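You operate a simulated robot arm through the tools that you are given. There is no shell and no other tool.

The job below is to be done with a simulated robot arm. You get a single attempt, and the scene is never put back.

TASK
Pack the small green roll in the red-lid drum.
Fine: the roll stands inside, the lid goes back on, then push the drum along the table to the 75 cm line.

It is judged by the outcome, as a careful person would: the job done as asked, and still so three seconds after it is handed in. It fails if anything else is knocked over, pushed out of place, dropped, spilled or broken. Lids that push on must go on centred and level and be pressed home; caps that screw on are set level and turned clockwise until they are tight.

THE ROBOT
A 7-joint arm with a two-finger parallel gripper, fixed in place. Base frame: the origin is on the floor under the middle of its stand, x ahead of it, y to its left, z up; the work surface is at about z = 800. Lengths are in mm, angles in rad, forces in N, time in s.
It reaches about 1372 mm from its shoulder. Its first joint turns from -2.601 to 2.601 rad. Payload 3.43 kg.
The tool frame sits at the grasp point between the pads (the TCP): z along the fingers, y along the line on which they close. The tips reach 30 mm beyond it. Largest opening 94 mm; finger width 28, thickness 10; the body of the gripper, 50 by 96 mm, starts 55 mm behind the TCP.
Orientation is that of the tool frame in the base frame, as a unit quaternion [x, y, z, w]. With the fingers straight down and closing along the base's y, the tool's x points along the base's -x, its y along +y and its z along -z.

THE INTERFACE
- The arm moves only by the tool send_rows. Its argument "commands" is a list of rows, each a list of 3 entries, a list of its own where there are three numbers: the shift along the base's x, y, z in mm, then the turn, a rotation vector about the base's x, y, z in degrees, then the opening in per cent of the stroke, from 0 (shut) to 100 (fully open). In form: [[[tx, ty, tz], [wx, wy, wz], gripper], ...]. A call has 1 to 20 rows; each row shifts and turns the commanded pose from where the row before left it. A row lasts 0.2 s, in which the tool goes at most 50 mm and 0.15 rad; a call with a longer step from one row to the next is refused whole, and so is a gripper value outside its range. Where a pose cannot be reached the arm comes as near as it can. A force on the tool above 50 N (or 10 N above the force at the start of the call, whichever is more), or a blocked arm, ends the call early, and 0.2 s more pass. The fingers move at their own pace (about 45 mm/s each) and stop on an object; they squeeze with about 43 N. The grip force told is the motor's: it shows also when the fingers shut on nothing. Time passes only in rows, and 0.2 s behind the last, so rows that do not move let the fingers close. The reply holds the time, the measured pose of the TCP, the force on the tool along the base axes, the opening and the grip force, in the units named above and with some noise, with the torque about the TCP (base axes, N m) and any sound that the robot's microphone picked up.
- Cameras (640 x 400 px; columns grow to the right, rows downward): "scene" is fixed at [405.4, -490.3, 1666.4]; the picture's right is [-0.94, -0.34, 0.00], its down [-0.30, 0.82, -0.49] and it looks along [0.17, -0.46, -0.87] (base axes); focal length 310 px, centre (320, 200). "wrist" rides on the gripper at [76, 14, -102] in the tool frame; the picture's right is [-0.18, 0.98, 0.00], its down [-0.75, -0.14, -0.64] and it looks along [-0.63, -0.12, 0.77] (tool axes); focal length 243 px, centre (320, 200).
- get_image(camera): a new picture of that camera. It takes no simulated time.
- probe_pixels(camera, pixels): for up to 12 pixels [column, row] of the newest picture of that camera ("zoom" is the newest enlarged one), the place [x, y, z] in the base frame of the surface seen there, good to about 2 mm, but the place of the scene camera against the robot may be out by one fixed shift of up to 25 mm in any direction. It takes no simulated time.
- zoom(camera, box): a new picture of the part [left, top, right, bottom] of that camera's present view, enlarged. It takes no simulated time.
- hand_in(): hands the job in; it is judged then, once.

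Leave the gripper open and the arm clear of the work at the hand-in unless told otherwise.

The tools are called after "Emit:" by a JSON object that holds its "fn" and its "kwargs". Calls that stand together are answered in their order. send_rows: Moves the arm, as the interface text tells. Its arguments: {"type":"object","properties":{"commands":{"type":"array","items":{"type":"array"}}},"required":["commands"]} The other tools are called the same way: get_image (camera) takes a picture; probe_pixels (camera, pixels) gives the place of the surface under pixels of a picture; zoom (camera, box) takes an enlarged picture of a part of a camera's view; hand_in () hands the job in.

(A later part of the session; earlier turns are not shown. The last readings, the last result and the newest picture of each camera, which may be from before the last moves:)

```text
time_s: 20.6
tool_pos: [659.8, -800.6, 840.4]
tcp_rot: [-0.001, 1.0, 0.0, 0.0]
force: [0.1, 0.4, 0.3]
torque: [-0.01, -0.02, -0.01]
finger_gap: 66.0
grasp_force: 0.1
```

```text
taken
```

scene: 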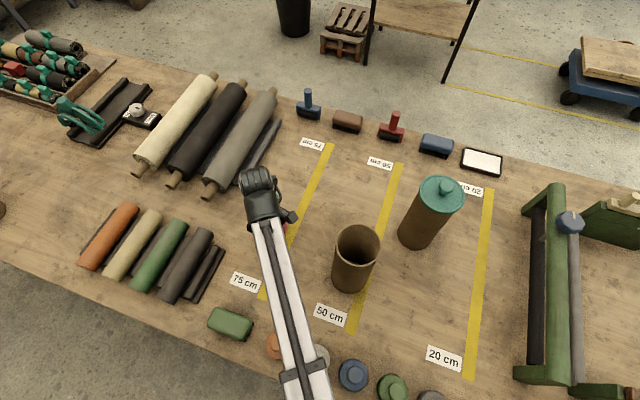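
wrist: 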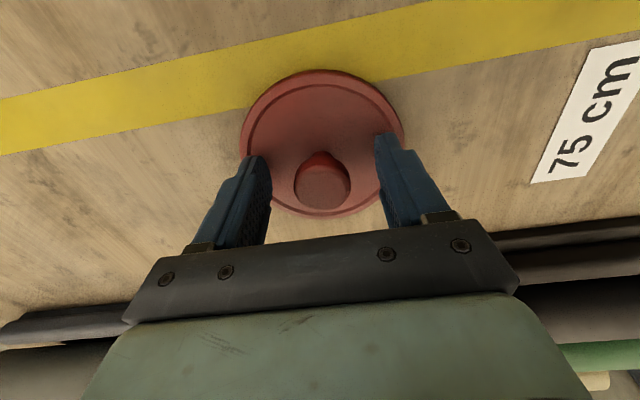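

The lid rests flat on the table with its knob up. I'll rise straight up, then measure the 75 line with the wrist camera.

Emit:
{"fn": "send_rows", "kwargs": {"commands": [[[0, 0, 15], [0, 0, 0], 70], [[0, 0, 30], [0, 0, 0], 70], [[0, 0, 45], [0, 0, 0], 70], [[0, 0, 45], [0, 0, 0], 70], [[0, 0, 45], [0, 0, 0], 70], [[0, 0, 45], [0, 0, 0], 70], [[0, 0, 25], [0, 0, 0], 70], [[0, 0, 0], [0, 0, 0], 70]]}}

Emit:
{"fn": "get_image", "kwargs": {"camera": "wrist"}}

Emit:
{"fn": "get_image", "kwargs": {"camera": "scene"}}

```text
time_s: 22.4
tool_pos: [659.6, -798.8, 1090.4]
tcp_rot: [0.0, 1.0, -0.001, 0.0]
force: [-0.5, 1.0, 0.4]
torque: [0.01, 0.01, 0.0]
finger_gap: 65.4
grasp_force: 0.1
```

```text
taken
```

wrist: 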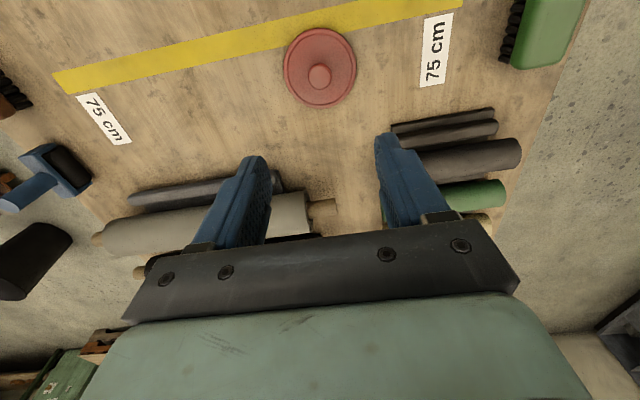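

```text
taken
```

scene: 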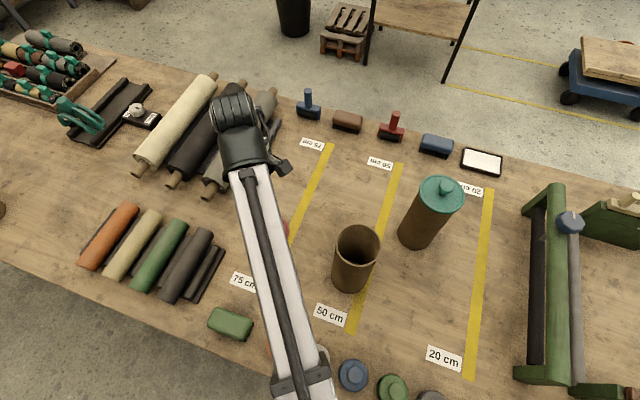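

Emit:
{"fn": "zoom", "kwargs": {"camera": "wrist", "box": [40, 0, 480, 150]}}

Emit:
{"fn": "probe_pixels", "kwargs": {"camera": "wrist", "pixels": [[150, 54], [155, 72], [250, 29], [253, 48], [450, 0], [452, 6], [319, 76], [310, 76], [328, 76], [319, 30], [288, 70], [352, 65]]}}

```text
1.45 times, centred on (260, 75) of wrist
```

zoom: 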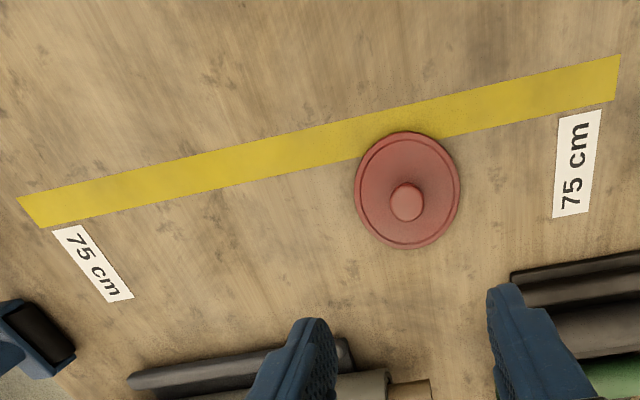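

```text
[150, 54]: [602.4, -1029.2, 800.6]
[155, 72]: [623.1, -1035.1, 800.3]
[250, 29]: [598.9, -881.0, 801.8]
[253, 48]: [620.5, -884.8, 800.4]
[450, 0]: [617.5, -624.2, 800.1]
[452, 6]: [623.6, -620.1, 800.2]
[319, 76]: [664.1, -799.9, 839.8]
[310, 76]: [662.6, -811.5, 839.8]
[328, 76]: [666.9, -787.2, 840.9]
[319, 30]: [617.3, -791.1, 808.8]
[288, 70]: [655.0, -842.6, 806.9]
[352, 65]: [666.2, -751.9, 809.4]
```

Emit:
{"fn": "probe_pixels", "kwargs": {"camera": "zoom", "pixels": [[200, 157], [200, 160], [200, 188], [200, 185], [300, 133], [300, 165], [550, 72], [550, 114], [560, 70], [560, 112], [408, 200], [80, 190]]}}

Emit:
{"fn": "probe_pixels", "kwargs": {"camera": "scene", "pixels": [[324, 158], [333, 160], [327, 150], [321, 165], [266, 290], [260, 288], [270, 287], [263, 297]]}}

```text
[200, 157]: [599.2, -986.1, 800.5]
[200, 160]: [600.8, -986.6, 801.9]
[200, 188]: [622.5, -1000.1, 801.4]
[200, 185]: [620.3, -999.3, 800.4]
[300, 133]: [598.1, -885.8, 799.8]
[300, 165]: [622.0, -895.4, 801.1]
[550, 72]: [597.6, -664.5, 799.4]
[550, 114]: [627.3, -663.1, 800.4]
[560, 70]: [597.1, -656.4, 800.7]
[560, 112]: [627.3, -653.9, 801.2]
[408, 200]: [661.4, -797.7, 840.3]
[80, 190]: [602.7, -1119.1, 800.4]
```

```text
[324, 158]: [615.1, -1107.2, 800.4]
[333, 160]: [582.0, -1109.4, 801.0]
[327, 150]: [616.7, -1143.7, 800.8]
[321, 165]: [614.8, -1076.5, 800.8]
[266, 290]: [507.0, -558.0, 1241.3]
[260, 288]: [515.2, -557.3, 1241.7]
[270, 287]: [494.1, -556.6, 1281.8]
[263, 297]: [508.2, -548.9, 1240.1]
```

The wrist camera puts the 75 tape's edges at x≈597 and 626, which I need to reconcile with the scene camera. I'll check the tape's edges closely in the scene view and in a tighter wrist zoom.

Emit:
{"fn": "zoom", "kwargs": {"camera": "scene", "box": [285, 130, 345, 190]}}

Emit:
{"fn": "probe_pixels", "kwargs": {"camera": "zoom", "pixels": [[340, 150], [380, 150], [320, 200], [350, 200], [385, 200], [300, 250], [330, 250], [360, 250], [300, 300], [270, 300], [330, 300], [360, 150]]}}

Emit:
{"fn": "zoom", "kwargs": {"camera": "wrist", "box": [40, 40, 160, 150]}}

Emit:
{"fn": "probe_pixels", "kwargs": {"camera": "zoom", "pixels": [[200, 100], [200, 120], [200, 140], [200, 160], [300, 70], [300, 90], [300, 110], [300, 130], [100, 120], [100, 140], [130, 150], [250, 80]]}}

```text
6.67 times, centred on (315, 160) of scene
```

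zoom: 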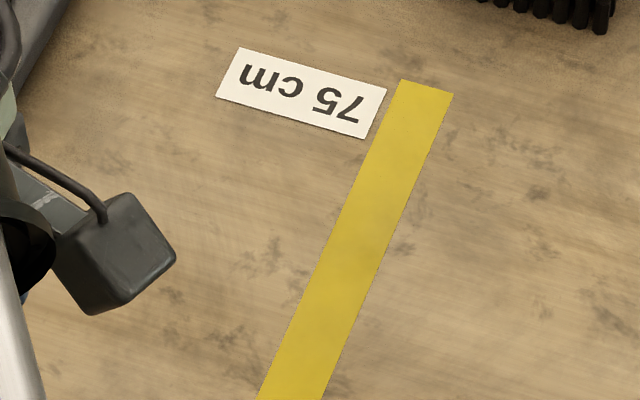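

```text
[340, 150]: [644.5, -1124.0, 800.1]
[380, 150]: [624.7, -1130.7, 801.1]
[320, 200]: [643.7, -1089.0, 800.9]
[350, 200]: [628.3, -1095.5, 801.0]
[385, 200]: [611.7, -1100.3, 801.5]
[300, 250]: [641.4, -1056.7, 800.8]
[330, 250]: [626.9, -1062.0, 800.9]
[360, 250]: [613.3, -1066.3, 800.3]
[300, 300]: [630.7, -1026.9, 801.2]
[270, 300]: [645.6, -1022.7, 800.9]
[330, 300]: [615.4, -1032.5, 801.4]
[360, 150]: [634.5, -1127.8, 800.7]
```

```text
3.64 times, centred on (100, 95) of wrist
```

zoom: 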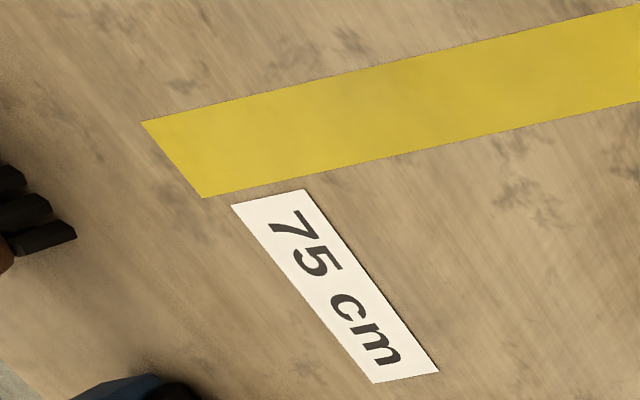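

```text
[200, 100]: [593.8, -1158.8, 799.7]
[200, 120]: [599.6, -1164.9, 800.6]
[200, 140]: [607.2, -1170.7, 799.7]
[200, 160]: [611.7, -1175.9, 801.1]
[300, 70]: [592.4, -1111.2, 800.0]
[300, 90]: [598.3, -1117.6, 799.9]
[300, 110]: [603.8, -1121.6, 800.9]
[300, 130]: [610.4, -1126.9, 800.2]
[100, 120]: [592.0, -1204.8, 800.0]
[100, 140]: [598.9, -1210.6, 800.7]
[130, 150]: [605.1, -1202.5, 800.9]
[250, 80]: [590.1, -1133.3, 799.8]
```

Both views place the 75 line's centre at x≈610 in the robot frame, which fits 50 cm at 360 and 20 cm at 60. Now I'll go look at the green roll from above with the wrist camera.

Emit:
{"fn": "send_rows", "kwargs": {"commands": [[[28, 30, 0], [0, 0, 0], 70], [[28, 30, 0], [0, 0, 0], 70], [[28, 30, 0], [0, 0, 0], 70], [[28, 30, 0], [0, 0, 0], 70], [[28, 30, 0], [0, 0, 0], 70], [[30, 30, -10], [0, 0, 0], 70], [[0, 0, 0], [0, 0, 0], 70]]}}

Emit:
{"fn": "get_image", "kwargs": {"camera": "wrist"}}

Emit:
{"fn": "get_image", "kwargs": {"camera": "scene"}}

```text
time_s: 24.0
tool_pos: [833.9, -618.3, 1082.6]
tcp_rot: [0.0, 1.0, 0.0, 0.0]
force: [0.8, 0.7, -0.1]
torque: [0.04, 0.0, 0.01]
finger_gap: 66.0
grasp_force: 0.1
```

```text
taken
```

wrist: 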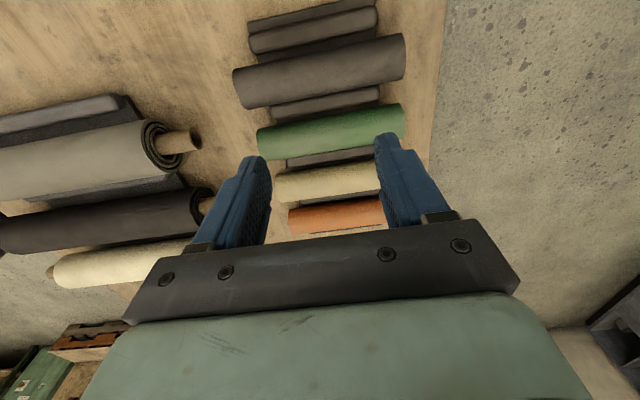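

```text
taken
```

scene: 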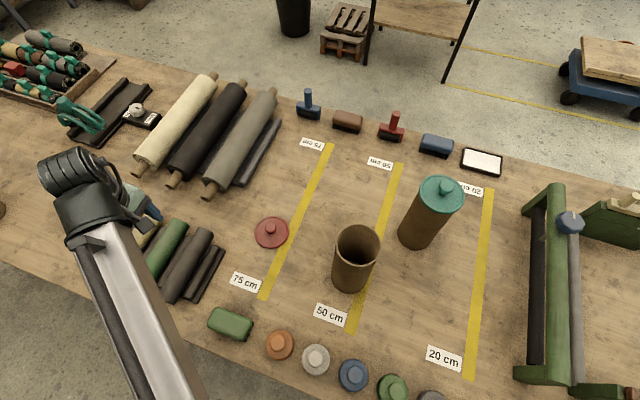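

The green roll is in view at (330,130), between the tan and dark rolls. I'll zoom in and probe across it and at its ends.

Emit:
{"fn": "zoom", "kwargs": {"camera": "wrist", "box": [230, 30, 440, 240]}}

Emit:
{"fn": "probe_pixels", "kwargs": {"camera": "wrist", "pixels": [[330, 116], [330, 120], [330, 125], [330, 130], [330, 135], [330, 140], [330, 145], [330, 150], [330, 112], [330, 105], [330, 155], [330, 98]]}}

Emit:
{"fn": "probe_pixels", "kwargs": {"camera": "wrist", "pixels": [[262, 143], [258, 143], [402, 118], [404, 118], [398, 125], [380, 100], [378, 93], [378, 88], [270, 112], [282, 162], [286, 160], [250, 140]]}}

```text
1.90 times, centred on (335, 135) of wrist
```

zoom: 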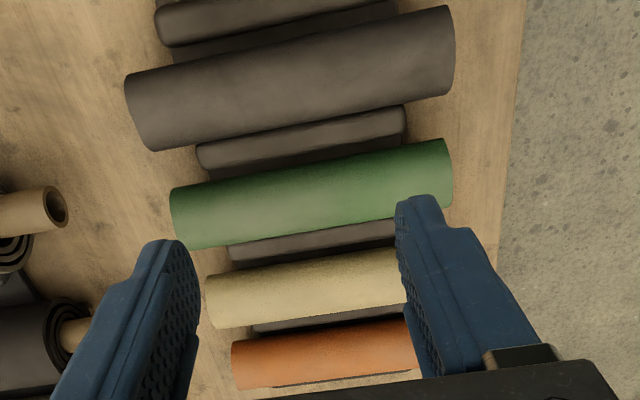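

```text
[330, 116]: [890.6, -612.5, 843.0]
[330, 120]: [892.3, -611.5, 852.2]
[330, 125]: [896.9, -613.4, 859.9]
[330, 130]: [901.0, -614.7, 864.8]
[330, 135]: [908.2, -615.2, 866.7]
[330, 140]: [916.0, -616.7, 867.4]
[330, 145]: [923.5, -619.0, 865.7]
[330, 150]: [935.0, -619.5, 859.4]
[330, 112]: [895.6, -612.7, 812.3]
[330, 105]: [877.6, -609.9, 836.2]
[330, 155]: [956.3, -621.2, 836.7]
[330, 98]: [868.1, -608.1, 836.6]
```

```text
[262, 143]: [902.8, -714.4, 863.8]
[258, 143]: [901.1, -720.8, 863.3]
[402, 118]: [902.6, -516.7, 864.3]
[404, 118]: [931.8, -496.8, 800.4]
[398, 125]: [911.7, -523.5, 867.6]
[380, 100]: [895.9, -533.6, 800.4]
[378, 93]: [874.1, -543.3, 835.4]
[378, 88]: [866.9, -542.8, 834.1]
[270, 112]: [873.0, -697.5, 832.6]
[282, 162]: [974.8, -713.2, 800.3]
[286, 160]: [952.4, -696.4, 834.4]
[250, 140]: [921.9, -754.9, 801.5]
```

The roll's axis is at x≈915.5, z≈841.5, its radius is about 26 mm, and it spans y≈-516 to -721. Its near end overhangs the cradle and its top is at z≈868; the ridges on either side reach z≈836. To stand it in the drum I'll grip the near end with the fingers pointing along the roll (towards -y), then swing it upright. First I'll move clear of the table edge and yaw the tool by 90°.

Emit:
{"fn": "send_rows", "kwargs": {"commands": [[[7, 17, 0], [0, 0, 7.5], 70], [[7, 17, 0], [0, 0, 7.5], 70], [[7, 17, 0], [0, 0, 7.5], 70], [[7, 17, 0], [0, 0, 7.5], 70], [[7, 17, 0], [0, 0, 7.5], 70], [[7, 17, 0], [0, 0, 7.5], 70], [[7, 17, 0], [0, 0, 7.5], 70], [[7, 17, 0], [0, 0, 7.5], 70], [[7, 17, 0], [0, 0, 7.5], 70], [[7, 17, 0], [0, 0, 7.5], 70], [[6, 15, 0], [0, 0, 7.5], 70], [[5, 13, 0], [0, 0, 7.5], 70], [[0, 0, 0], [0, 0, 0], 70]]}}

Emit:
{"fn": "get_image", "kwargs": {"camera": "scene"}}

Emit:
{"fn": "get_image", "kwargs": {"camera": "wrist"}}

```text
time_s: 26.8
tool_pos: [912.9, -422.7, 1082.4]
tcp_rot: [0.708, -0.706, 0.0, 0.0]
force: [0.4, -0.6, -1.0]
torque: [-0.02, -0.01, 0.0]
finger_gap: 65.6
grasp_force: 0.1
```

```text
taken
```

scene: 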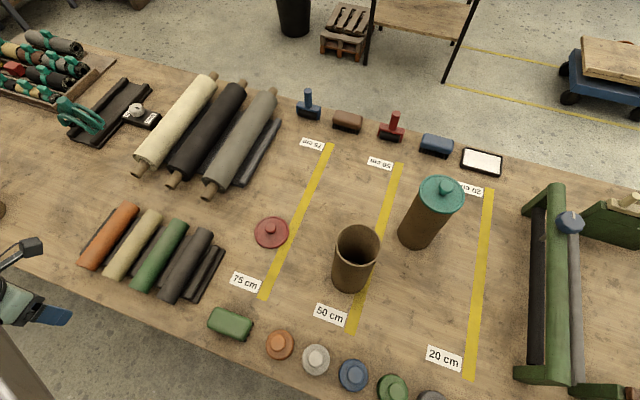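

```text
taken
```

wrist: 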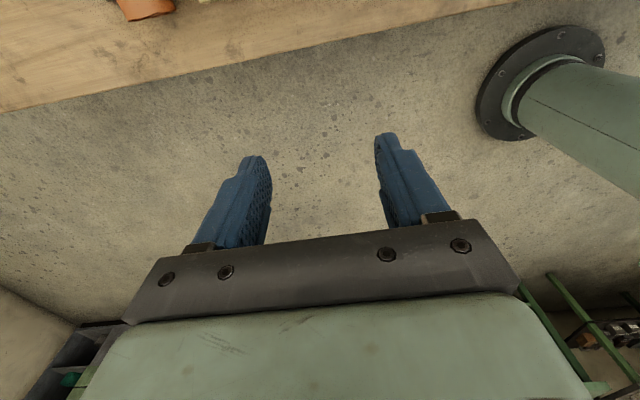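

The yaw is done with nothing nearby. I'll pitch the tool 90° so the fingers point along -y, towards the roll's end, with the camera on top.

Emit:
{"fn": "send_rows", "kwargs": {"commands": [[[0, 0, 0], [-7.5, 0, 0], 70], [[0, 0, 0], [-7.5, 0, 0], 70], [[0, 0, 0], [-7.5, 0, 0], 70], [[0, 0, 0], [-7.5, 0, 0], 70], [[0, 0, 0], [-7.5, 0, 0], 70], [[0, 0, 0], [-7.5, 0, 0], 70], [[0, 0, 0], [-7.5, 0, 0], 70], [[0, 0, 0], [-7.5, 0, 0], 70], [[0, 0, 0], [-7.5, 0, 0], 70], [[0, 0, 0], [-7.5, 0, 0], 70], [[0, 0, 0], [-7.5, 0, 0], 70], [[0, 0, 0], [-7.5, 0, 0], 70], [[0, 0, 0], [0, 0, 0], 70]]}}

Emit:
{"fn": "get_image", "kwargs": {"camera": "wrist"}}

Emit:
{"fn": "get_image", "kwargs": {"camera": "scene"}}

```text
time_s: 29.6
tool_pos: [914.0, -422.8, 1081.2]
tcp_rot: [0.501, -0.499, 0.501, 0.499]
force: [0.0, -0.9, -0.7]
torque: [-0.01, 0.0, -0.05]
finger_gap: 65.8
grasp_force: 0.1
```

```text
taken
```

wrist: 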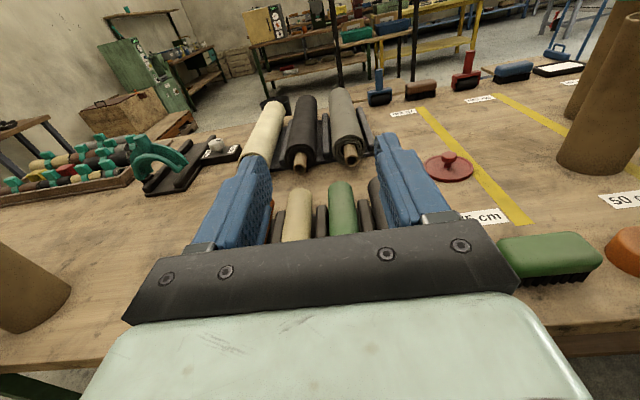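

```text
taken
```

scene: 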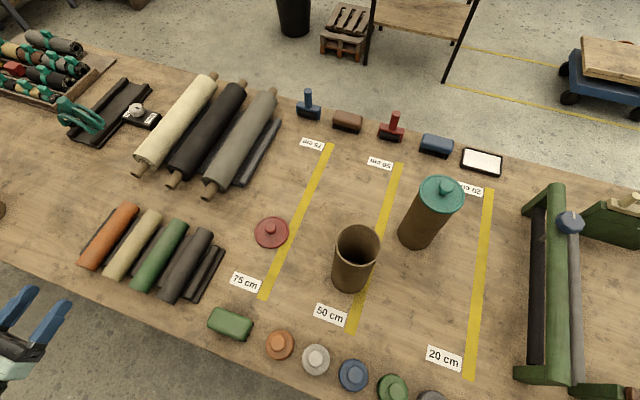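

The fingers now point at the roll ends and the green roll is visible at (343,210). I'll descend off the table edge to just above roll height.

Emit:
{"fn": "send_rows", "kwargs": {"commands": [[[0, 8, -40], [0, 0, 0], 70], [[0, 0, -40], [0, 0, 0], 70], [[0, 0, -40], [0, 0, 0], 70], [[0, 0, -40], [0, 0, 0], 70], [[0, 0, -30], [0, 0, 0], 70], [[0, 0, 0], [0, 0, 0], 70]]}}

Emit:
{"fn": "get_image", "kwargs": {"camera": "wrist"}}

Emit:
{"fn": "get_image", "kwargs": {"camera": "scene"}}

```text
time_s: 31.0
tool_pos: [912.2, -415.8, 892.3]
tcp_rot: [0.5, -0.5, 0.5, 0.5]
force: [0.2, 0.1, 0.0]
torque: [-0.05, -0.01, 0.02]
finger_gap: 66.0
grasp_force: 0.0
```

```text
taken
```

wrist: 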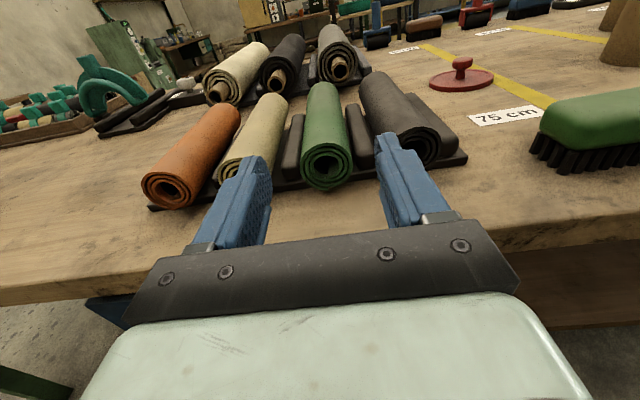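

```text
taken
```

scene: 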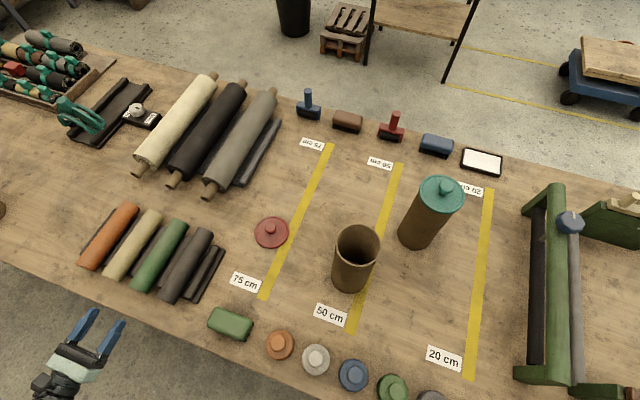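

The roll's spiral end face is clearly visible at (327,168). I'll zoom in and probe its outline to get the end centre and the ridge tops.

Emit:
{"fn": "zoom", "kwargs": {"camera": "wrist", "box": [260, 70, 400, 200]}}

Emit:
{"fn": "probe_pixels", "kwargs": {"camera": "zoom", "pixels": [[310, 235], [305, 262], [300, 305], [330, 340], [365, 300], [360, 255], [335, 225], [325, 330], [240, 270], [430, 260], [270, 250], [410, 200]]}}

```text
3.08 times, centred on (330, 135) of wrist
```

zoom: 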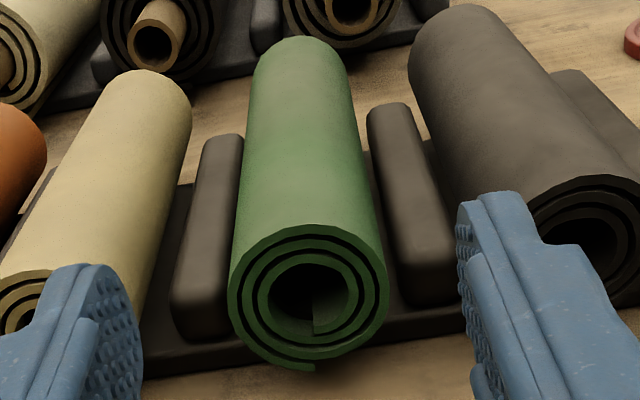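

```text
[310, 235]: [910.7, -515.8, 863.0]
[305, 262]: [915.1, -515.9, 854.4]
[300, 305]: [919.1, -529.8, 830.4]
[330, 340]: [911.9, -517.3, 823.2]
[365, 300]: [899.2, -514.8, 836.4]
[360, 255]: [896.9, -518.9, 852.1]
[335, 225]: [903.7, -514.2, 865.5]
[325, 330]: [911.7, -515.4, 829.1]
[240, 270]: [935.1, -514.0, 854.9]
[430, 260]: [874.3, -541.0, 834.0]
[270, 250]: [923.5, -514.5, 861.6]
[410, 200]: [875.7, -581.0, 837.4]
```

Emit:
{"fn": "probe_pixels", "kwargs": {"camera": "zoom", "pixels": [[232, 300], [236, 315], [255, 345], [290, 362], [383, 290], [378, 315], [350, 350], [305, 228], [350, 240], [260, 245], [202, 300], [440, 290]]}}

```text
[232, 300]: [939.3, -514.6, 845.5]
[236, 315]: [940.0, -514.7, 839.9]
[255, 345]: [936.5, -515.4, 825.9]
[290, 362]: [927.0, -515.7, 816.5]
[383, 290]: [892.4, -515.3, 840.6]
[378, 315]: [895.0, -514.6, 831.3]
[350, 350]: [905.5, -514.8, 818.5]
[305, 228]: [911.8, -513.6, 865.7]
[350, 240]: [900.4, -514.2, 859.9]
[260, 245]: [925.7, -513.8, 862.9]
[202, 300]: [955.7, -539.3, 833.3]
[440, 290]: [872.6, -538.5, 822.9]
```

The roll's end centre is at (916,-515,841), about 51 mm across, and the ridges start at y≈-539. Tilting the fingertips up 12° lets the pads clear the ridges while the tips slide along the roll. I'll tilt, then lower to z≈850 while still off the table edge.

Emit:
{"fn": "send_rows", "kwargs": {"commands": [[[1, 0, -10], [-6, 0, 0], 70], [[1, 0, -15], [-6, 0, 0], 70], [[0, 0, -10], [0, 0, 0], 70], [[0, 0, -6], [0, 0, 0], 70], [[0, 0, 0], [0, 0, 0], 70], [[0, 0, 0], [0, 0, 0], 70]]}}

Emit:
{"fn": "get_image", "kwargs": {"camera": "wrist"}}

Emit:
{"fn": "zoom", "kwargs": {"camera": "scene", "box": [20, 200, 240, 400]}}

```text
time_s: 32.4
tool_pos: [914.0, -414.5, 851.3]
tcp_rot: [0.446, -0.445, 0.55, 0.549]
force: [0.1, -0.5, 0.0]
torque: [-0.01, 0.0, -0.03]
finger_gap: 65.7
grasp_force: 0.1
```

```text
taken
```

wrist: 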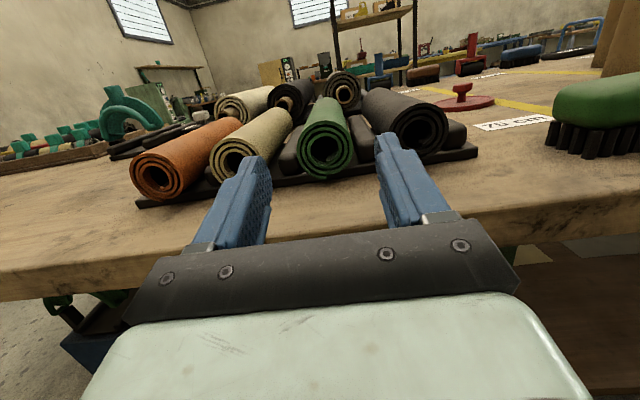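

```text
2.00 times, centred on (130, 300) of scene
```

zoom: 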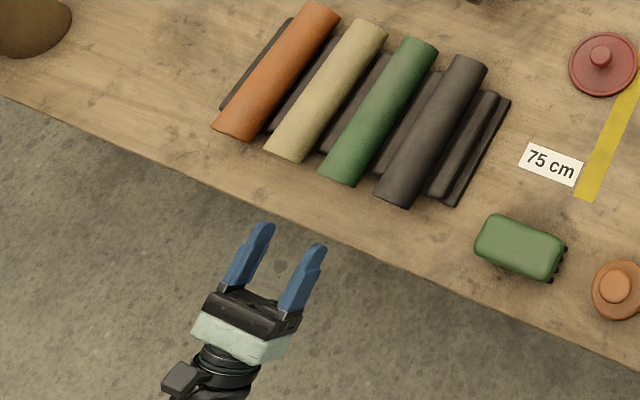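

The gripper is lined up off the table edge. I'll probe the fingertips, the roll's end and the table edge to check the geometry before advancing.

Emit:
{"fn": "probe_pixels", "kwargs": {"camera": "wrist", "pixels": [[255, 162], [384, 142], [262, 185], [390, 175], [325, 124], [303, 150], [349, 145], [325, 172], [320, 222], [360, 122], [290, 150], [330, 105]]}}

Emit:
{"fn": "probe_pixels", "kwargs": {"camera": "zoom", "pixels": [[265, 228], [318, 250], [250, 320], [205, 360], [240, 330], [330, 178], [350, 182], [260, 300]]}}

```text
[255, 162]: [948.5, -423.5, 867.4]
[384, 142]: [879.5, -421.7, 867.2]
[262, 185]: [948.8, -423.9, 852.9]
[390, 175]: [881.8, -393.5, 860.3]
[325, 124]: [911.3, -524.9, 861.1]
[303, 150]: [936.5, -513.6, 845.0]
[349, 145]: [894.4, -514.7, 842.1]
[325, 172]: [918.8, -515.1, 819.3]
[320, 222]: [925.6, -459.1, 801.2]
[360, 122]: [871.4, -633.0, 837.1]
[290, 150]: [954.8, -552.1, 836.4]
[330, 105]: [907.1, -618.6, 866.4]
```

```text
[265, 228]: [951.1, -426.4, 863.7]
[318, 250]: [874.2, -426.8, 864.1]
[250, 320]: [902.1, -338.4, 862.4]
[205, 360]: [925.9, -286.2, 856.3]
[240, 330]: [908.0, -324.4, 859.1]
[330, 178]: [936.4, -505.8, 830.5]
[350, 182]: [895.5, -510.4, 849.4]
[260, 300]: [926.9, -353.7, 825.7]
```

The fingers are centred at x≈914 and the roll is at 916, so I'll shift 2 mm. Then I'll advance in -y about 70 mm and look again before the fingers pass the roll's end.

Emit:
{"fn": "send_rows", "kwargs": {"commands": [[[2, -20, 0], [0, 0, 0], 70], [[0, -20, 0], [0, 0, 0], 70], [[0, -15, 0], [0, 0, 0], 70], [[0, -10, 0], [0, 0, 0], 70], [[0, 0, 0], [0, 0, 0], 70]]}}

Emit:
{"fn": "get_image", "kwargs": {"camera": "wrist"}}

Emit:
{"fn": "zoom", "kwargs": {"camera": "scene", "box": [60, 210, 240, 370]}}

```text
time_s: 33.6
tool_pos: [914.9, -478.3, 850.8]
tcp_rot: [0.445, -0.445, 0.55, 0.549]
force: [0.1, -0.2, 0.9]
torque: [0.0, 0.0, -0.04]
finger_gap: 65.7
grasp_force: 0.1
```

```text
taken
```

wrist: 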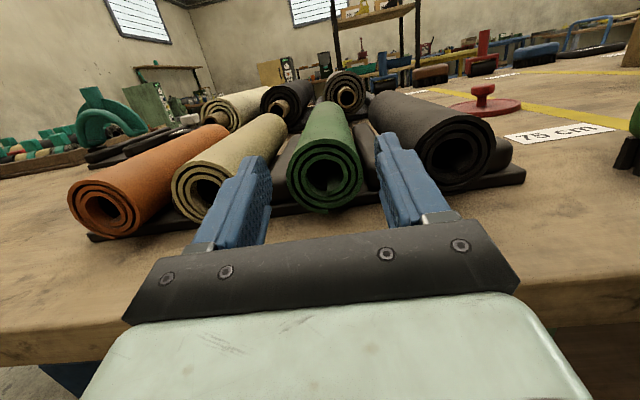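

```text
2.50 times, centred on (150, 290) of scene
```

zoom: 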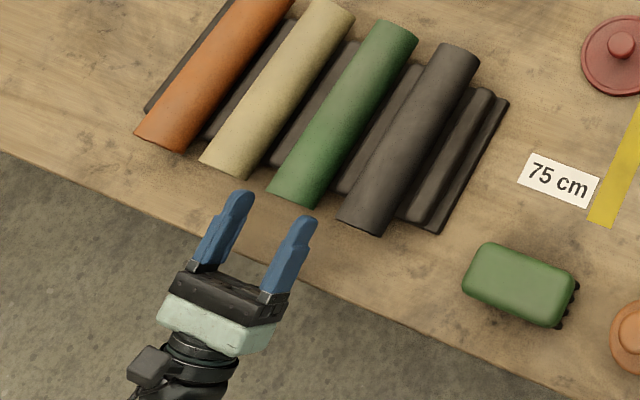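

The fingers straddle the roll's end cleanly and the neighbours are clear. I'll advance the remaining 46 mm slowly.

Emit:
{"fn": "send_rows", "kwargs": {"commands": [[[0.5, -10, 0], [0, 0, 0], 70], [[0.5, -10, 0], [0, 0, 0], 70], [[0, -10, 0], [0, 0, 0], 70], [[0, -8, 0], [0, 0, 0], 70], [[0, -8, 0], [0, 0, 0], 70], [[0, 0, 0], [0, 0, 0], 70]]}}

Emit:
{"fn": "get_image", "kwargs": {"camera": "wrist"}}

Emit:
{"fn": "zoom", "kwargs": {"camera": "scene", "box": [60, 210, 240, 370]}}

```text
time_s: 34.4
tool_pos: [917.0, -498.9, 850.5]
tcp_rot: [0.446, -0.445, 0.55, 0.549]
force: [-0.8, 13.1, 4.9]
torque: [0.94, 0.07, -0.2]
finger_gap: 65.6
grasp_force: 0.0
stopped in row 4: the force on the tool passed its limit at 62 N (the readings are from after the stop); the commanded pose is now the measured one
```

```text
taken
```

wrist: 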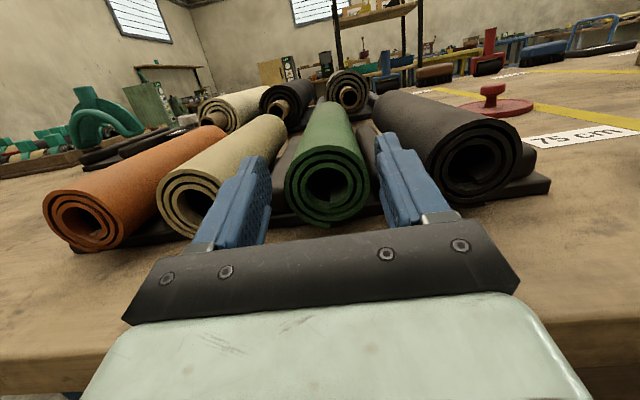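

```text
2.50 times, centred on (150, 290) of scene
```

zoom: 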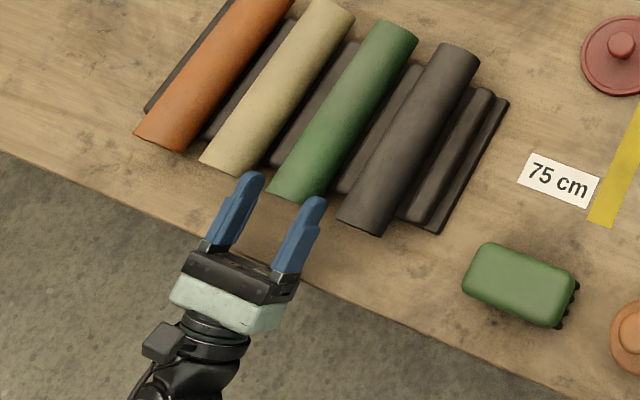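

The arm stopped at 62 N. The torque puts the contact about 50–80 mm below the TCP, so the gripper body's lower side met the table edge; no object moved. I'll back off and change the approach: tips tilted 20° down, gripping only the 24 mm overhang in front of the ridges, which keeps the body above the table.

Emit:
{"fn": "send_rows", "kwargs": {"commands": [[[0, 10, 0], [0, 0, 0], 70], [[0, 25, 0], [0, 0, 0], 70], [[0, 25, 0], [0, 0, 0], 70], [[0, 0, 10], [8, 0, 0], 70], [[0, 0, 10], [8, 0, 0], 70], [[0, 0, 10], [8, 0, 0], 70], [[0, 0, 0], [8, 0, 0], 70], [[0, 0, 0], [0, 0, 0], 70]]}}

Emit:
{"fn": "get_image", "kwargs": {"camera": "wrist"}}

Emit:
{"fn": "get_image", "kwargs": {"camera": "scene"}}

```text
time_s: 36.2
tool_pos: [916.9, -440.9, 877.6]
tcp_rot: [0.581, -0.579, 0.405, 0.403]
force: [1.0, -0.3, 0.3]
torque: [0.0, 0.0, -0.02]
finger_gap: 65.7
grasp_force: 0.0
```

```text
taken
```

wrist: 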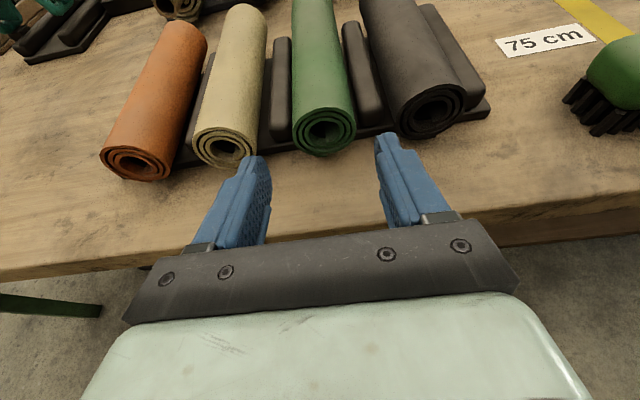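

```text
taken
```

scene: 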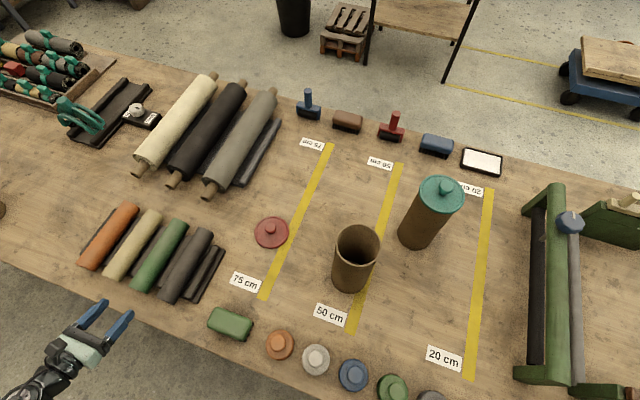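

The tips are 20° down now. I'll zoom on the roll's end and the ridge fronts to fix the insertion depth.

Emit:
{"fn": "zoom", "kwargs": {"camera": "wrist", "box": [240, 60, 410, 200]}}

Emit:
{"fn": "probe_pixels", "kwargs": {"camera": "zoom", "pixels": [[200, 245], [205, 225], [440, 220], [435, 200], [330, 240], [265, 290], [395, 265], [330, 330], [160, 270], [470, 245], [325, 200], [240, 270]]}}

```text
2.86 times, centred on (325, 130) of wrist
```

zoom: 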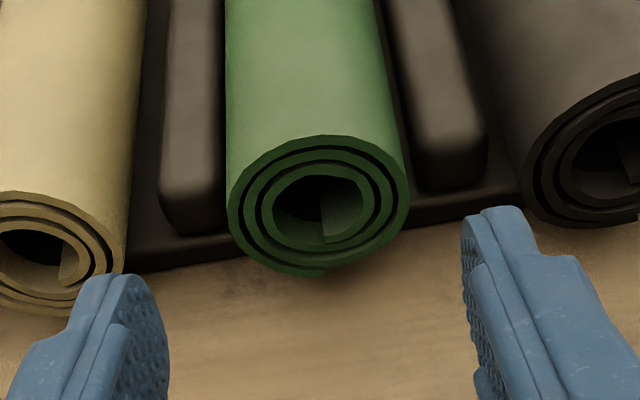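

```text
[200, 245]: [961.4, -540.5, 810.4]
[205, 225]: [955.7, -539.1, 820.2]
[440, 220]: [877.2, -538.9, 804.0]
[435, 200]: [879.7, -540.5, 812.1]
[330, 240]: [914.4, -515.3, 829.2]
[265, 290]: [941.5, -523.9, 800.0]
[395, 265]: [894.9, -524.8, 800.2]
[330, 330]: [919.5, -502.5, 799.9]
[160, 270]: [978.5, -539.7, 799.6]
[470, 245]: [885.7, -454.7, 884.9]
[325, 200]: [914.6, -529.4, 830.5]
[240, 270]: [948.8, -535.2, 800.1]
```

The cradle front is at y≈-539.5 and the roll's end is at y≈-515. I'll lower to z 850, then advance to about y=-509, stopping the tips just short of the cradle.

Emit:
{"fn": "send_rows", "kwargs": {"commands": [[[-0.5, 0, -14], [0, 0, 0], 70], [[0, 0, -13.5], [0, 0, 0], 70], [[0, -15, 0], [0, 0, 0], 70], [[0, -15, 0], [0, 0, 0], 70], [[0, -12, 0], [0, 0, 0], 70], [[0, -8, 0], [0, 0, 0], 70], [[0, -8, 0], [0, 0, 0], 70], [[0, -6, 0], [0, 0, 0], 70], [[0, 0, 0], [0, 0, 0], 70]]}}

Emit:
{"fn": "get_image", "kwargs": {"camera": "wrist"}}

Emit:
{"fn": "zoom", "kwargs": {"camera": "scene", "box": [60, 210, 240, 370]}}

```text
time_s: 38.2
tool_pos: [915.5, -506.1, 849.8]
tcp_rot: [0.581, -0.579, 0.406, 0.404]
force: [0.9, -0.3, 0.8]
torque: [0.02, -0.03, 0.0]
finger_gap: 65.9
grasp_force: 0.0
```

```text
taken
```

wrist: 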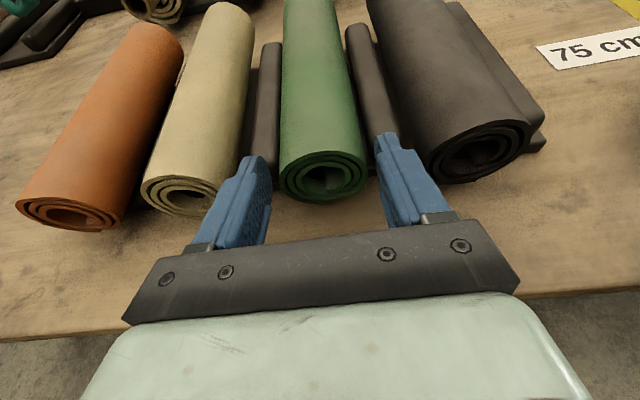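

```text
2.50 times, centred on (150, 290) of scene
```

zoom: 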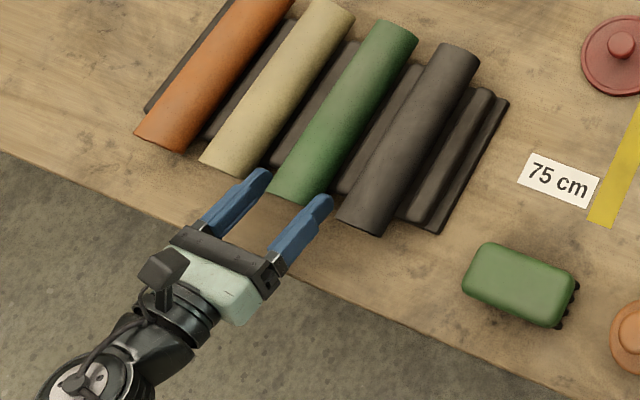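

I'll probe the fingertips against the roll's end in the scene zoom to see how much they overlap.

Emit:
{"fn": "probe_pixels", "kwargs": {"camera": "zoom", "pixels": [[262, 171], [258, 176], [322, 200], [318, 208], [275, 193], [300, 202], [290, 190], [240, 190], [300, 220], [328, 200]]}}

Emit:
{"fn": "probe_pixels", "kwargs": {"camera": "wrist", "pixels": [[258, 158], [385, 137], [265, 170], [375, 150], [285, 185], [365, 175], [322, 200], [322, 155], [262, 185], [380, 175]]}}

```text
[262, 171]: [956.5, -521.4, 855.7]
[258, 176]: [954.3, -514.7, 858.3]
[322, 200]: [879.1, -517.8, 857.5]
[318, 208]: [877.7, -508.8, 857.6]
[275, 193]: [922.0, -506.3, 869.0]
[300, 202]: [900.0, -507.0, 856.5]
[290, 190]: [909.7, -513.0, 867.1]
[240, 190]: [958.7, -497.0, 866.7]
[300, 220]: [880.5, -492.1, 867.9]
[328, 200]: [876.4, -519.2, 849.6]
```

```text
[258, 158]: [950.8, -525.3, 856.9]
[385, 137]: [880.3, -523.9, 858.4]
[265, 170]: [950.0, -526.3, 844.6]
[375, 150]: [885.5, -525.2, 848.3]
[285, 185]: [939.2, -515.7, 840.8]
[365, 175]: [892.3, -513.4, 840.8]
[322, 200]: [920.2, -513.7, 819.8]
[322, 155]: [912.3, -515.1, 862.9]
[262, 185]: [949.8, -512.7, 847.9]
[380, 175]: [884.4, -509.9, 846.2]
```

The tips overlap the roll by about 17 mm. I'll advance 4 mm more, then close on the roll.

Emit:
{"fn": "send_rows", "kwargs": {"commands": [[[0.5, -2, 0], [0, 0, 0], 70], [[0, -2, 0], [0, 0, 0], 70], [[0, 0, 0], [0, 0, 0], 70]]}}

```text
time_s: 39.0
tool_pos: [916.8, -509.8, 851.1]
tcp_rot: [0.58, -0.579, 0.406, 0.404]
force: [0.2, -0.2, -0.8]
torque: [-0.01, 0.02, 0.0]
finger_gap: 65.9
grasp_force: 0.0
```

Emit:
{"fn": "send_rows", "kwargs": {"commands": [[[0, 0, 0], [0, 0, 0], 50], [[0, 0, 0], [0, 0, 0], 30], [[0, 0, 0], [0, 0, 0], 0], [[0, 0, 0], [0, 0, 0], 0], [[0, 0, 0], [0, 0, 0], 0]]}}

Emit:
{"fn": "get_image", "kwargs": {"camera": "wrist"}}

Emit:
{"fn": "zoom", "kwargs": {"camera": "scene", "box": [60, 210, 240, 370]}}

```text
time_s: 40.2
tool_pos: [917.0, -508.9, 851.3]
tcp_rot: [0.58, -0.579, 0.406, 0.404]
force: [-9.1, 1.2, 5.6]
torque: [-0.18, 0.29, -0.64]
finger_gap: 57.2
grasp_force: 43.0
```

```text
taken
```

wrist: 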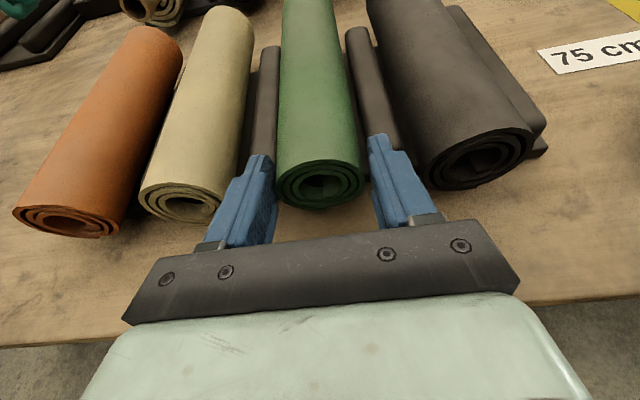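

```text
2.50 times, centred on (150, 290) of scene
```

zoom: 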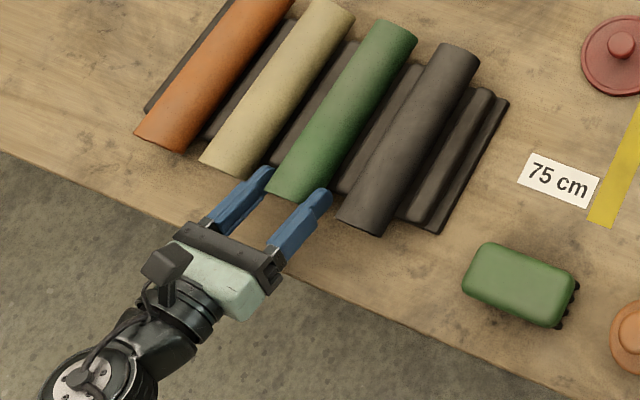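

The fingers stopped at 57 mm with 43 N, but there is a sideways force of -9 N. I'll zoom in to see whether both pads really touch the roll.

Emit:
{"fn": "zoom", "kwargs": {"camera": "wrist", "box": [220, 100, 430, 250]}}

Emit:
{"fn": "probe_pixels", "kwargs": {"camera": "zoom", "pixels": [[160, 170], [170, 220], [445, 130], [460, 200], [230, 240], [400, 225], [310, 190], [310, 300], [183, 180], [430, 170], [200, 150], [410, 110]]}}

```text
2.67 times, centred on (325, 175) of wrist
```

zoom: 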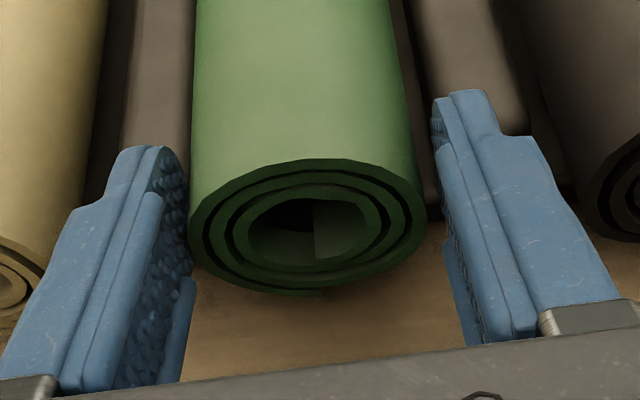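

```text
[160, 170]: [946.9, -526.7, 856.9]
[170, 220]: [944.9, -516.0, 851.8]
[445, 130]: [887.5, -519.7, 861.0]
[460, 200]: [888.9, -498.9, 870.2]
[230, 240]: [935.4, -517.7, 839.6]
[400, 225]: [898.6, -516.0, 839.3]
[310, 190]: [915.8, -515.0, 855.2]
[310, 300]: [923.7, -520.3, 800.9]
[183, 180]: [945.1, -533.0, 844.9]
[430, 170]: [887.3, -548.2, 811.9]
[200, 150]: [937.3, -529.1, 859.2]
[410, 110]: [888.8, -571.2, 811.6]
```

Both pads sit right beside the roll. I'll lift just 4 mm and check whether the roll comes along.

Emit:
{"fn": "send_rows", "kwargs": {"commands": [[[0, 0, 2], [0, 0, 0], 0], [[0, 0, 2], [0, 0, 0], 0], [[0, 0, 2], [0, 0, 0], 0], [[0, 0, 0], [0, 0, 0], 0]]}}

Emit:
{"fn": "zoom", "kwargs": {"camera": "wrist", "box": [220, 100, 430, 250]}}

Emit:
{"fn": "zoom", "kwargs": {"camera": "scene", "box": [60, 210, 240, 370]}}

```text
time_s: 41.2
tool_pos: [916.9, -509.1, 857.8]
tcp_rot: [0.58, -0.579, 0.406, 0.404]
force: [-0.1, -0.2, -4.3]
torque: [0.54, 0.01, 0.0]
finger_gap: 57.3
grasp_force: 43.3
```

```text
2.67 times, centred on (325, 175) of wrist
```

zoom: 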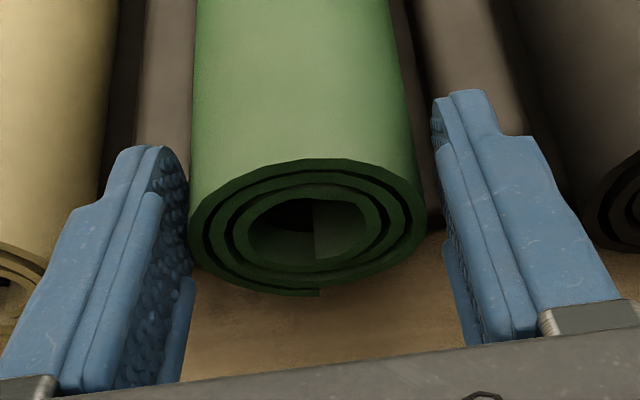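

```text
2.50 times, centred on (150, 290) of scene
```

zoom: 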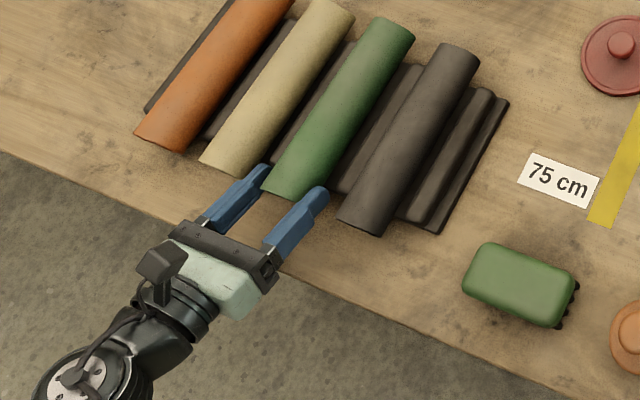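

The roll is lifting with the gripper: the force reads -4.3 N and it keeps its place between the pads. I'll raise it straight up gradually.

Emit:
{"fn": "send_rows", "kwargs": {"commands": [[[0, 0, 5], [0, 0, 0], 0], [[0, 0, 8], [0, 0, 0], 0], [[0, 0, 12], [0, 0, 0], 0], [[0, 0, 15], [0, 0, 0], 0], [[0, 0, 15], [0, 0, 0], 0], [[0, 0, 15], [0, 0, 0], 0], [[0, 0, 10], [0, 0, 0], 0], [[0, 0, 0], [0, 0, 0], 0]]}}

Emit:
{"fn": "get_image", "kwargs": {"camera": "wrist"}}

Emit:
{"fn": "get_image", "kwargs": {"camera": "scene"}}

```text
time_s: 43.0
tool_pos: [917.6, -510.2, 939.0]
tcp_rot: [-0.58, 0.58, -0.405, -0.405]
force: [-0.3, 0.4, -4.6]
torque: [0.53, -0.01, 0.01]
finger_gap: 57.1
grasp_force: 42.9
```

```text
taken
```

wrist: 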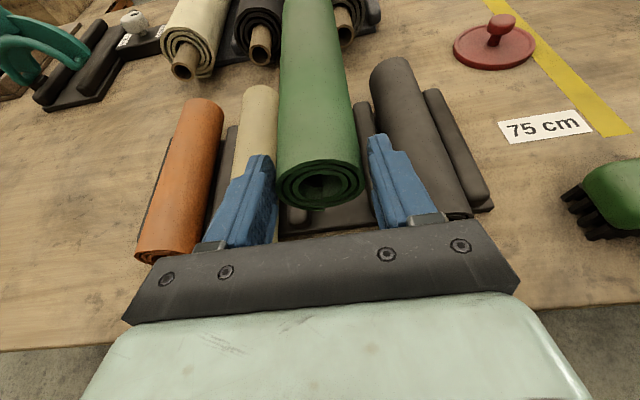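

```text
taken
```

scene: 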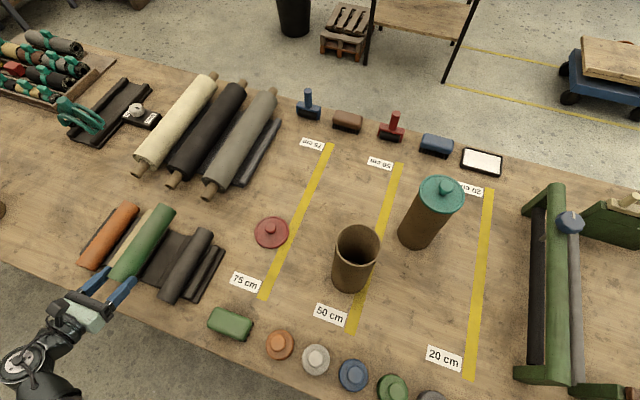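

The roll is held level and firmly and its neighbours are undisturbed. Next I'll raise it while swinging the far end down, until the tool points straight down.

Emit:
{"fn": "send_rows", "kwargs": {"commands": [[[0, 0, 25], [0, 0, 0], 0], [[0, 0, 25], [0, 0, 0], 0], [[0, 0, 20], [7, 0, 0], 0], [[0, 0, 20], [7, 0, 0], 0], [[0, 0, 20], [7, 0, 0], 0], [[0, 0, 20], [7, 0, 0], 0], [[0, 0, 20], [7, 0, 0], 0], [[0, 0, 20], [7, 0, 0], 0], [[0, 0, 20], [7, 0, 0], 0], [[0, 0, 20], [7, 0, 0], 0], [[0, 0, 0], [7, 0, 0], 0], [[0, 0, 0], [6.5, 0, 0], 0], [[0, 0, 0], [0, 0, 0], 0]]}}

Emit:
{"fn": "get_image", "kwargs": {"camera": "wrist"}}

Emit:
{"fn": "get_image", "kwargs": {"camera": "scene"}}

```text
time_s: 45.8
tool_pos: [917.3, -508.1, 1147.3]
tcp_rot: [-0.707, 0.707, -0.003, -0.001]
force: [0.0, 0.0, -5.0]
torque: [0.14, 0.04, 0.01]
finger_gap: 57.2
grasp_force: 42.9
```

```text
taken
```

wrist: 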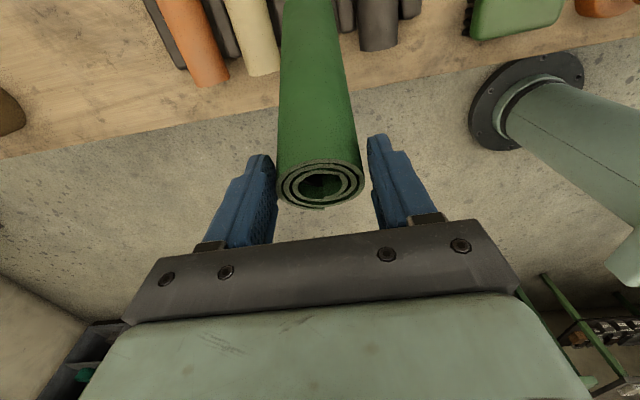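

```text
taken
```

scene: 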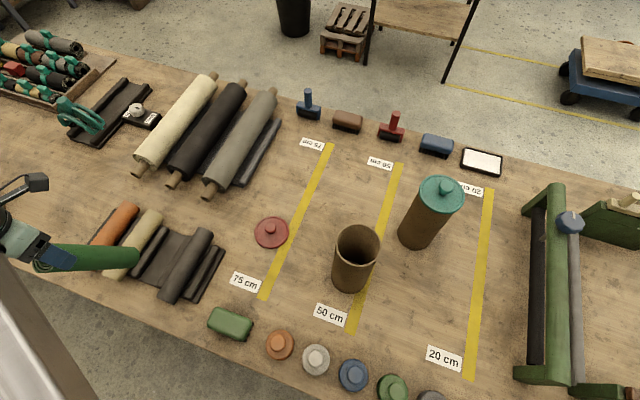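

The roll is still solid in the grip, hanging about 20° off vertical. Next I'll yaw the tool by -152° here, away from everything, so the tool can lean outward at the drum.

Emit:
{"fn": "send_rows", "kwargs": {"commands": [[[0, 0, 0], [0, 0, -8], 0], [[0, 0, 0], [0, 0, -8], 0], [[0, 0, 0], [0, 0, -8], 0], [[0, 0, 0], [0, 0, -8], 0], [[0, 0, 0], [0, 0, -8], 0], [[0, 0, 0], [0, 0, -8], 0], [[0, 0, 0], [0, 0, -8], 0], [[0, 0, 0], [0, 0, -8], 0], [[0, 0, 0], [0, 0, -8], 0], [[0, 0, 0], [0, 0, 0], 0]]}}

Emit:
{"fn": "get_image", "kwargs": {"camera": "scene"}}

```text
time_s: 48.0
tool_pos: [917.6, -508.8, 1145.7]
tcp_rot: [-0.155, 0.988, -0.003, -0.003]
force: [0.6, -0.2, -5.3]
torque: [0.01, -0.08, -0.03]
finger_gap: 57.4
grasp_force: 43.6
```

```text
taken
```

scene: 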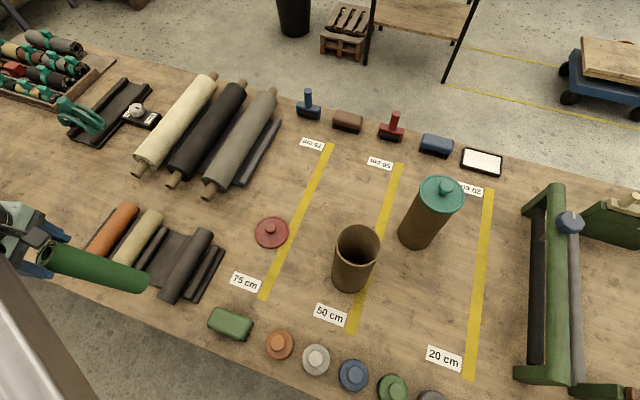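

Halfway through and holding fine. I'll do the other 80°.

Emit:
{"fn": "send_rows", "kwargs": {"commands": [[[0, 0, 0], [0, 0, -8], 0], [[0, 0, 0], [0, 0, -8], 0], [[0, 0, 0], [0, 0, -8], 0], [[0, 0, 0], [0, 0, -8], 0], [[0, 0, 0], [0, 0, -8], 0], [[0, 0, 0], [0, 0, -8], 0], [[0, 0, 0], [0, 0, -8], 0], [[0, 0, 0], [0, 0, -8], 0], [[0, 0, 0], [0, 0, -8], 0], [[0, 0, 0], [0, 0, -8], 0], [[0, 0, 0], [0, 0, 0], 0]]}}

Emit:
{"fn": "get_image", "kwargs": {"camera": "scene"}}

Emit:
{"fn": "get_image", "kwargs": {"camera": "wrist"}}

```text
time_s: 50.4
tool_pos: [916.6, -508.3, 1146.8]
tcp_rot: [0.515, 0.857, 0.0, -0.004]
force: [-0.2, -0.6, -4.5]
torque: [-0.13, -0.05, -0.03]
finger_gap: 57.0
grasp_force: 43.1
```

```text
taken
```

scene: 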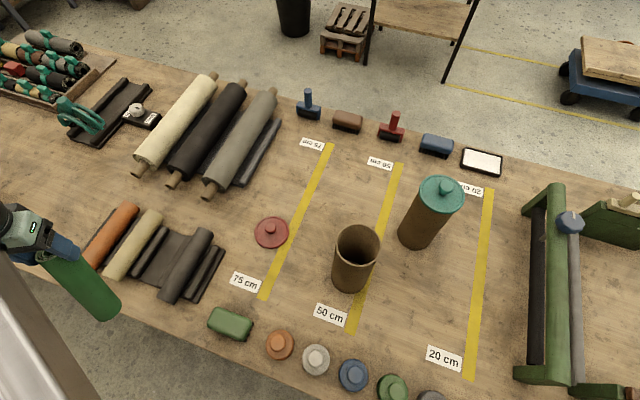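

```text
taken
```

wrist: 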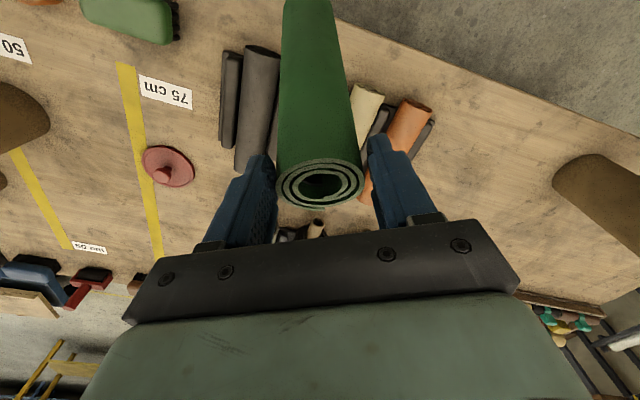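

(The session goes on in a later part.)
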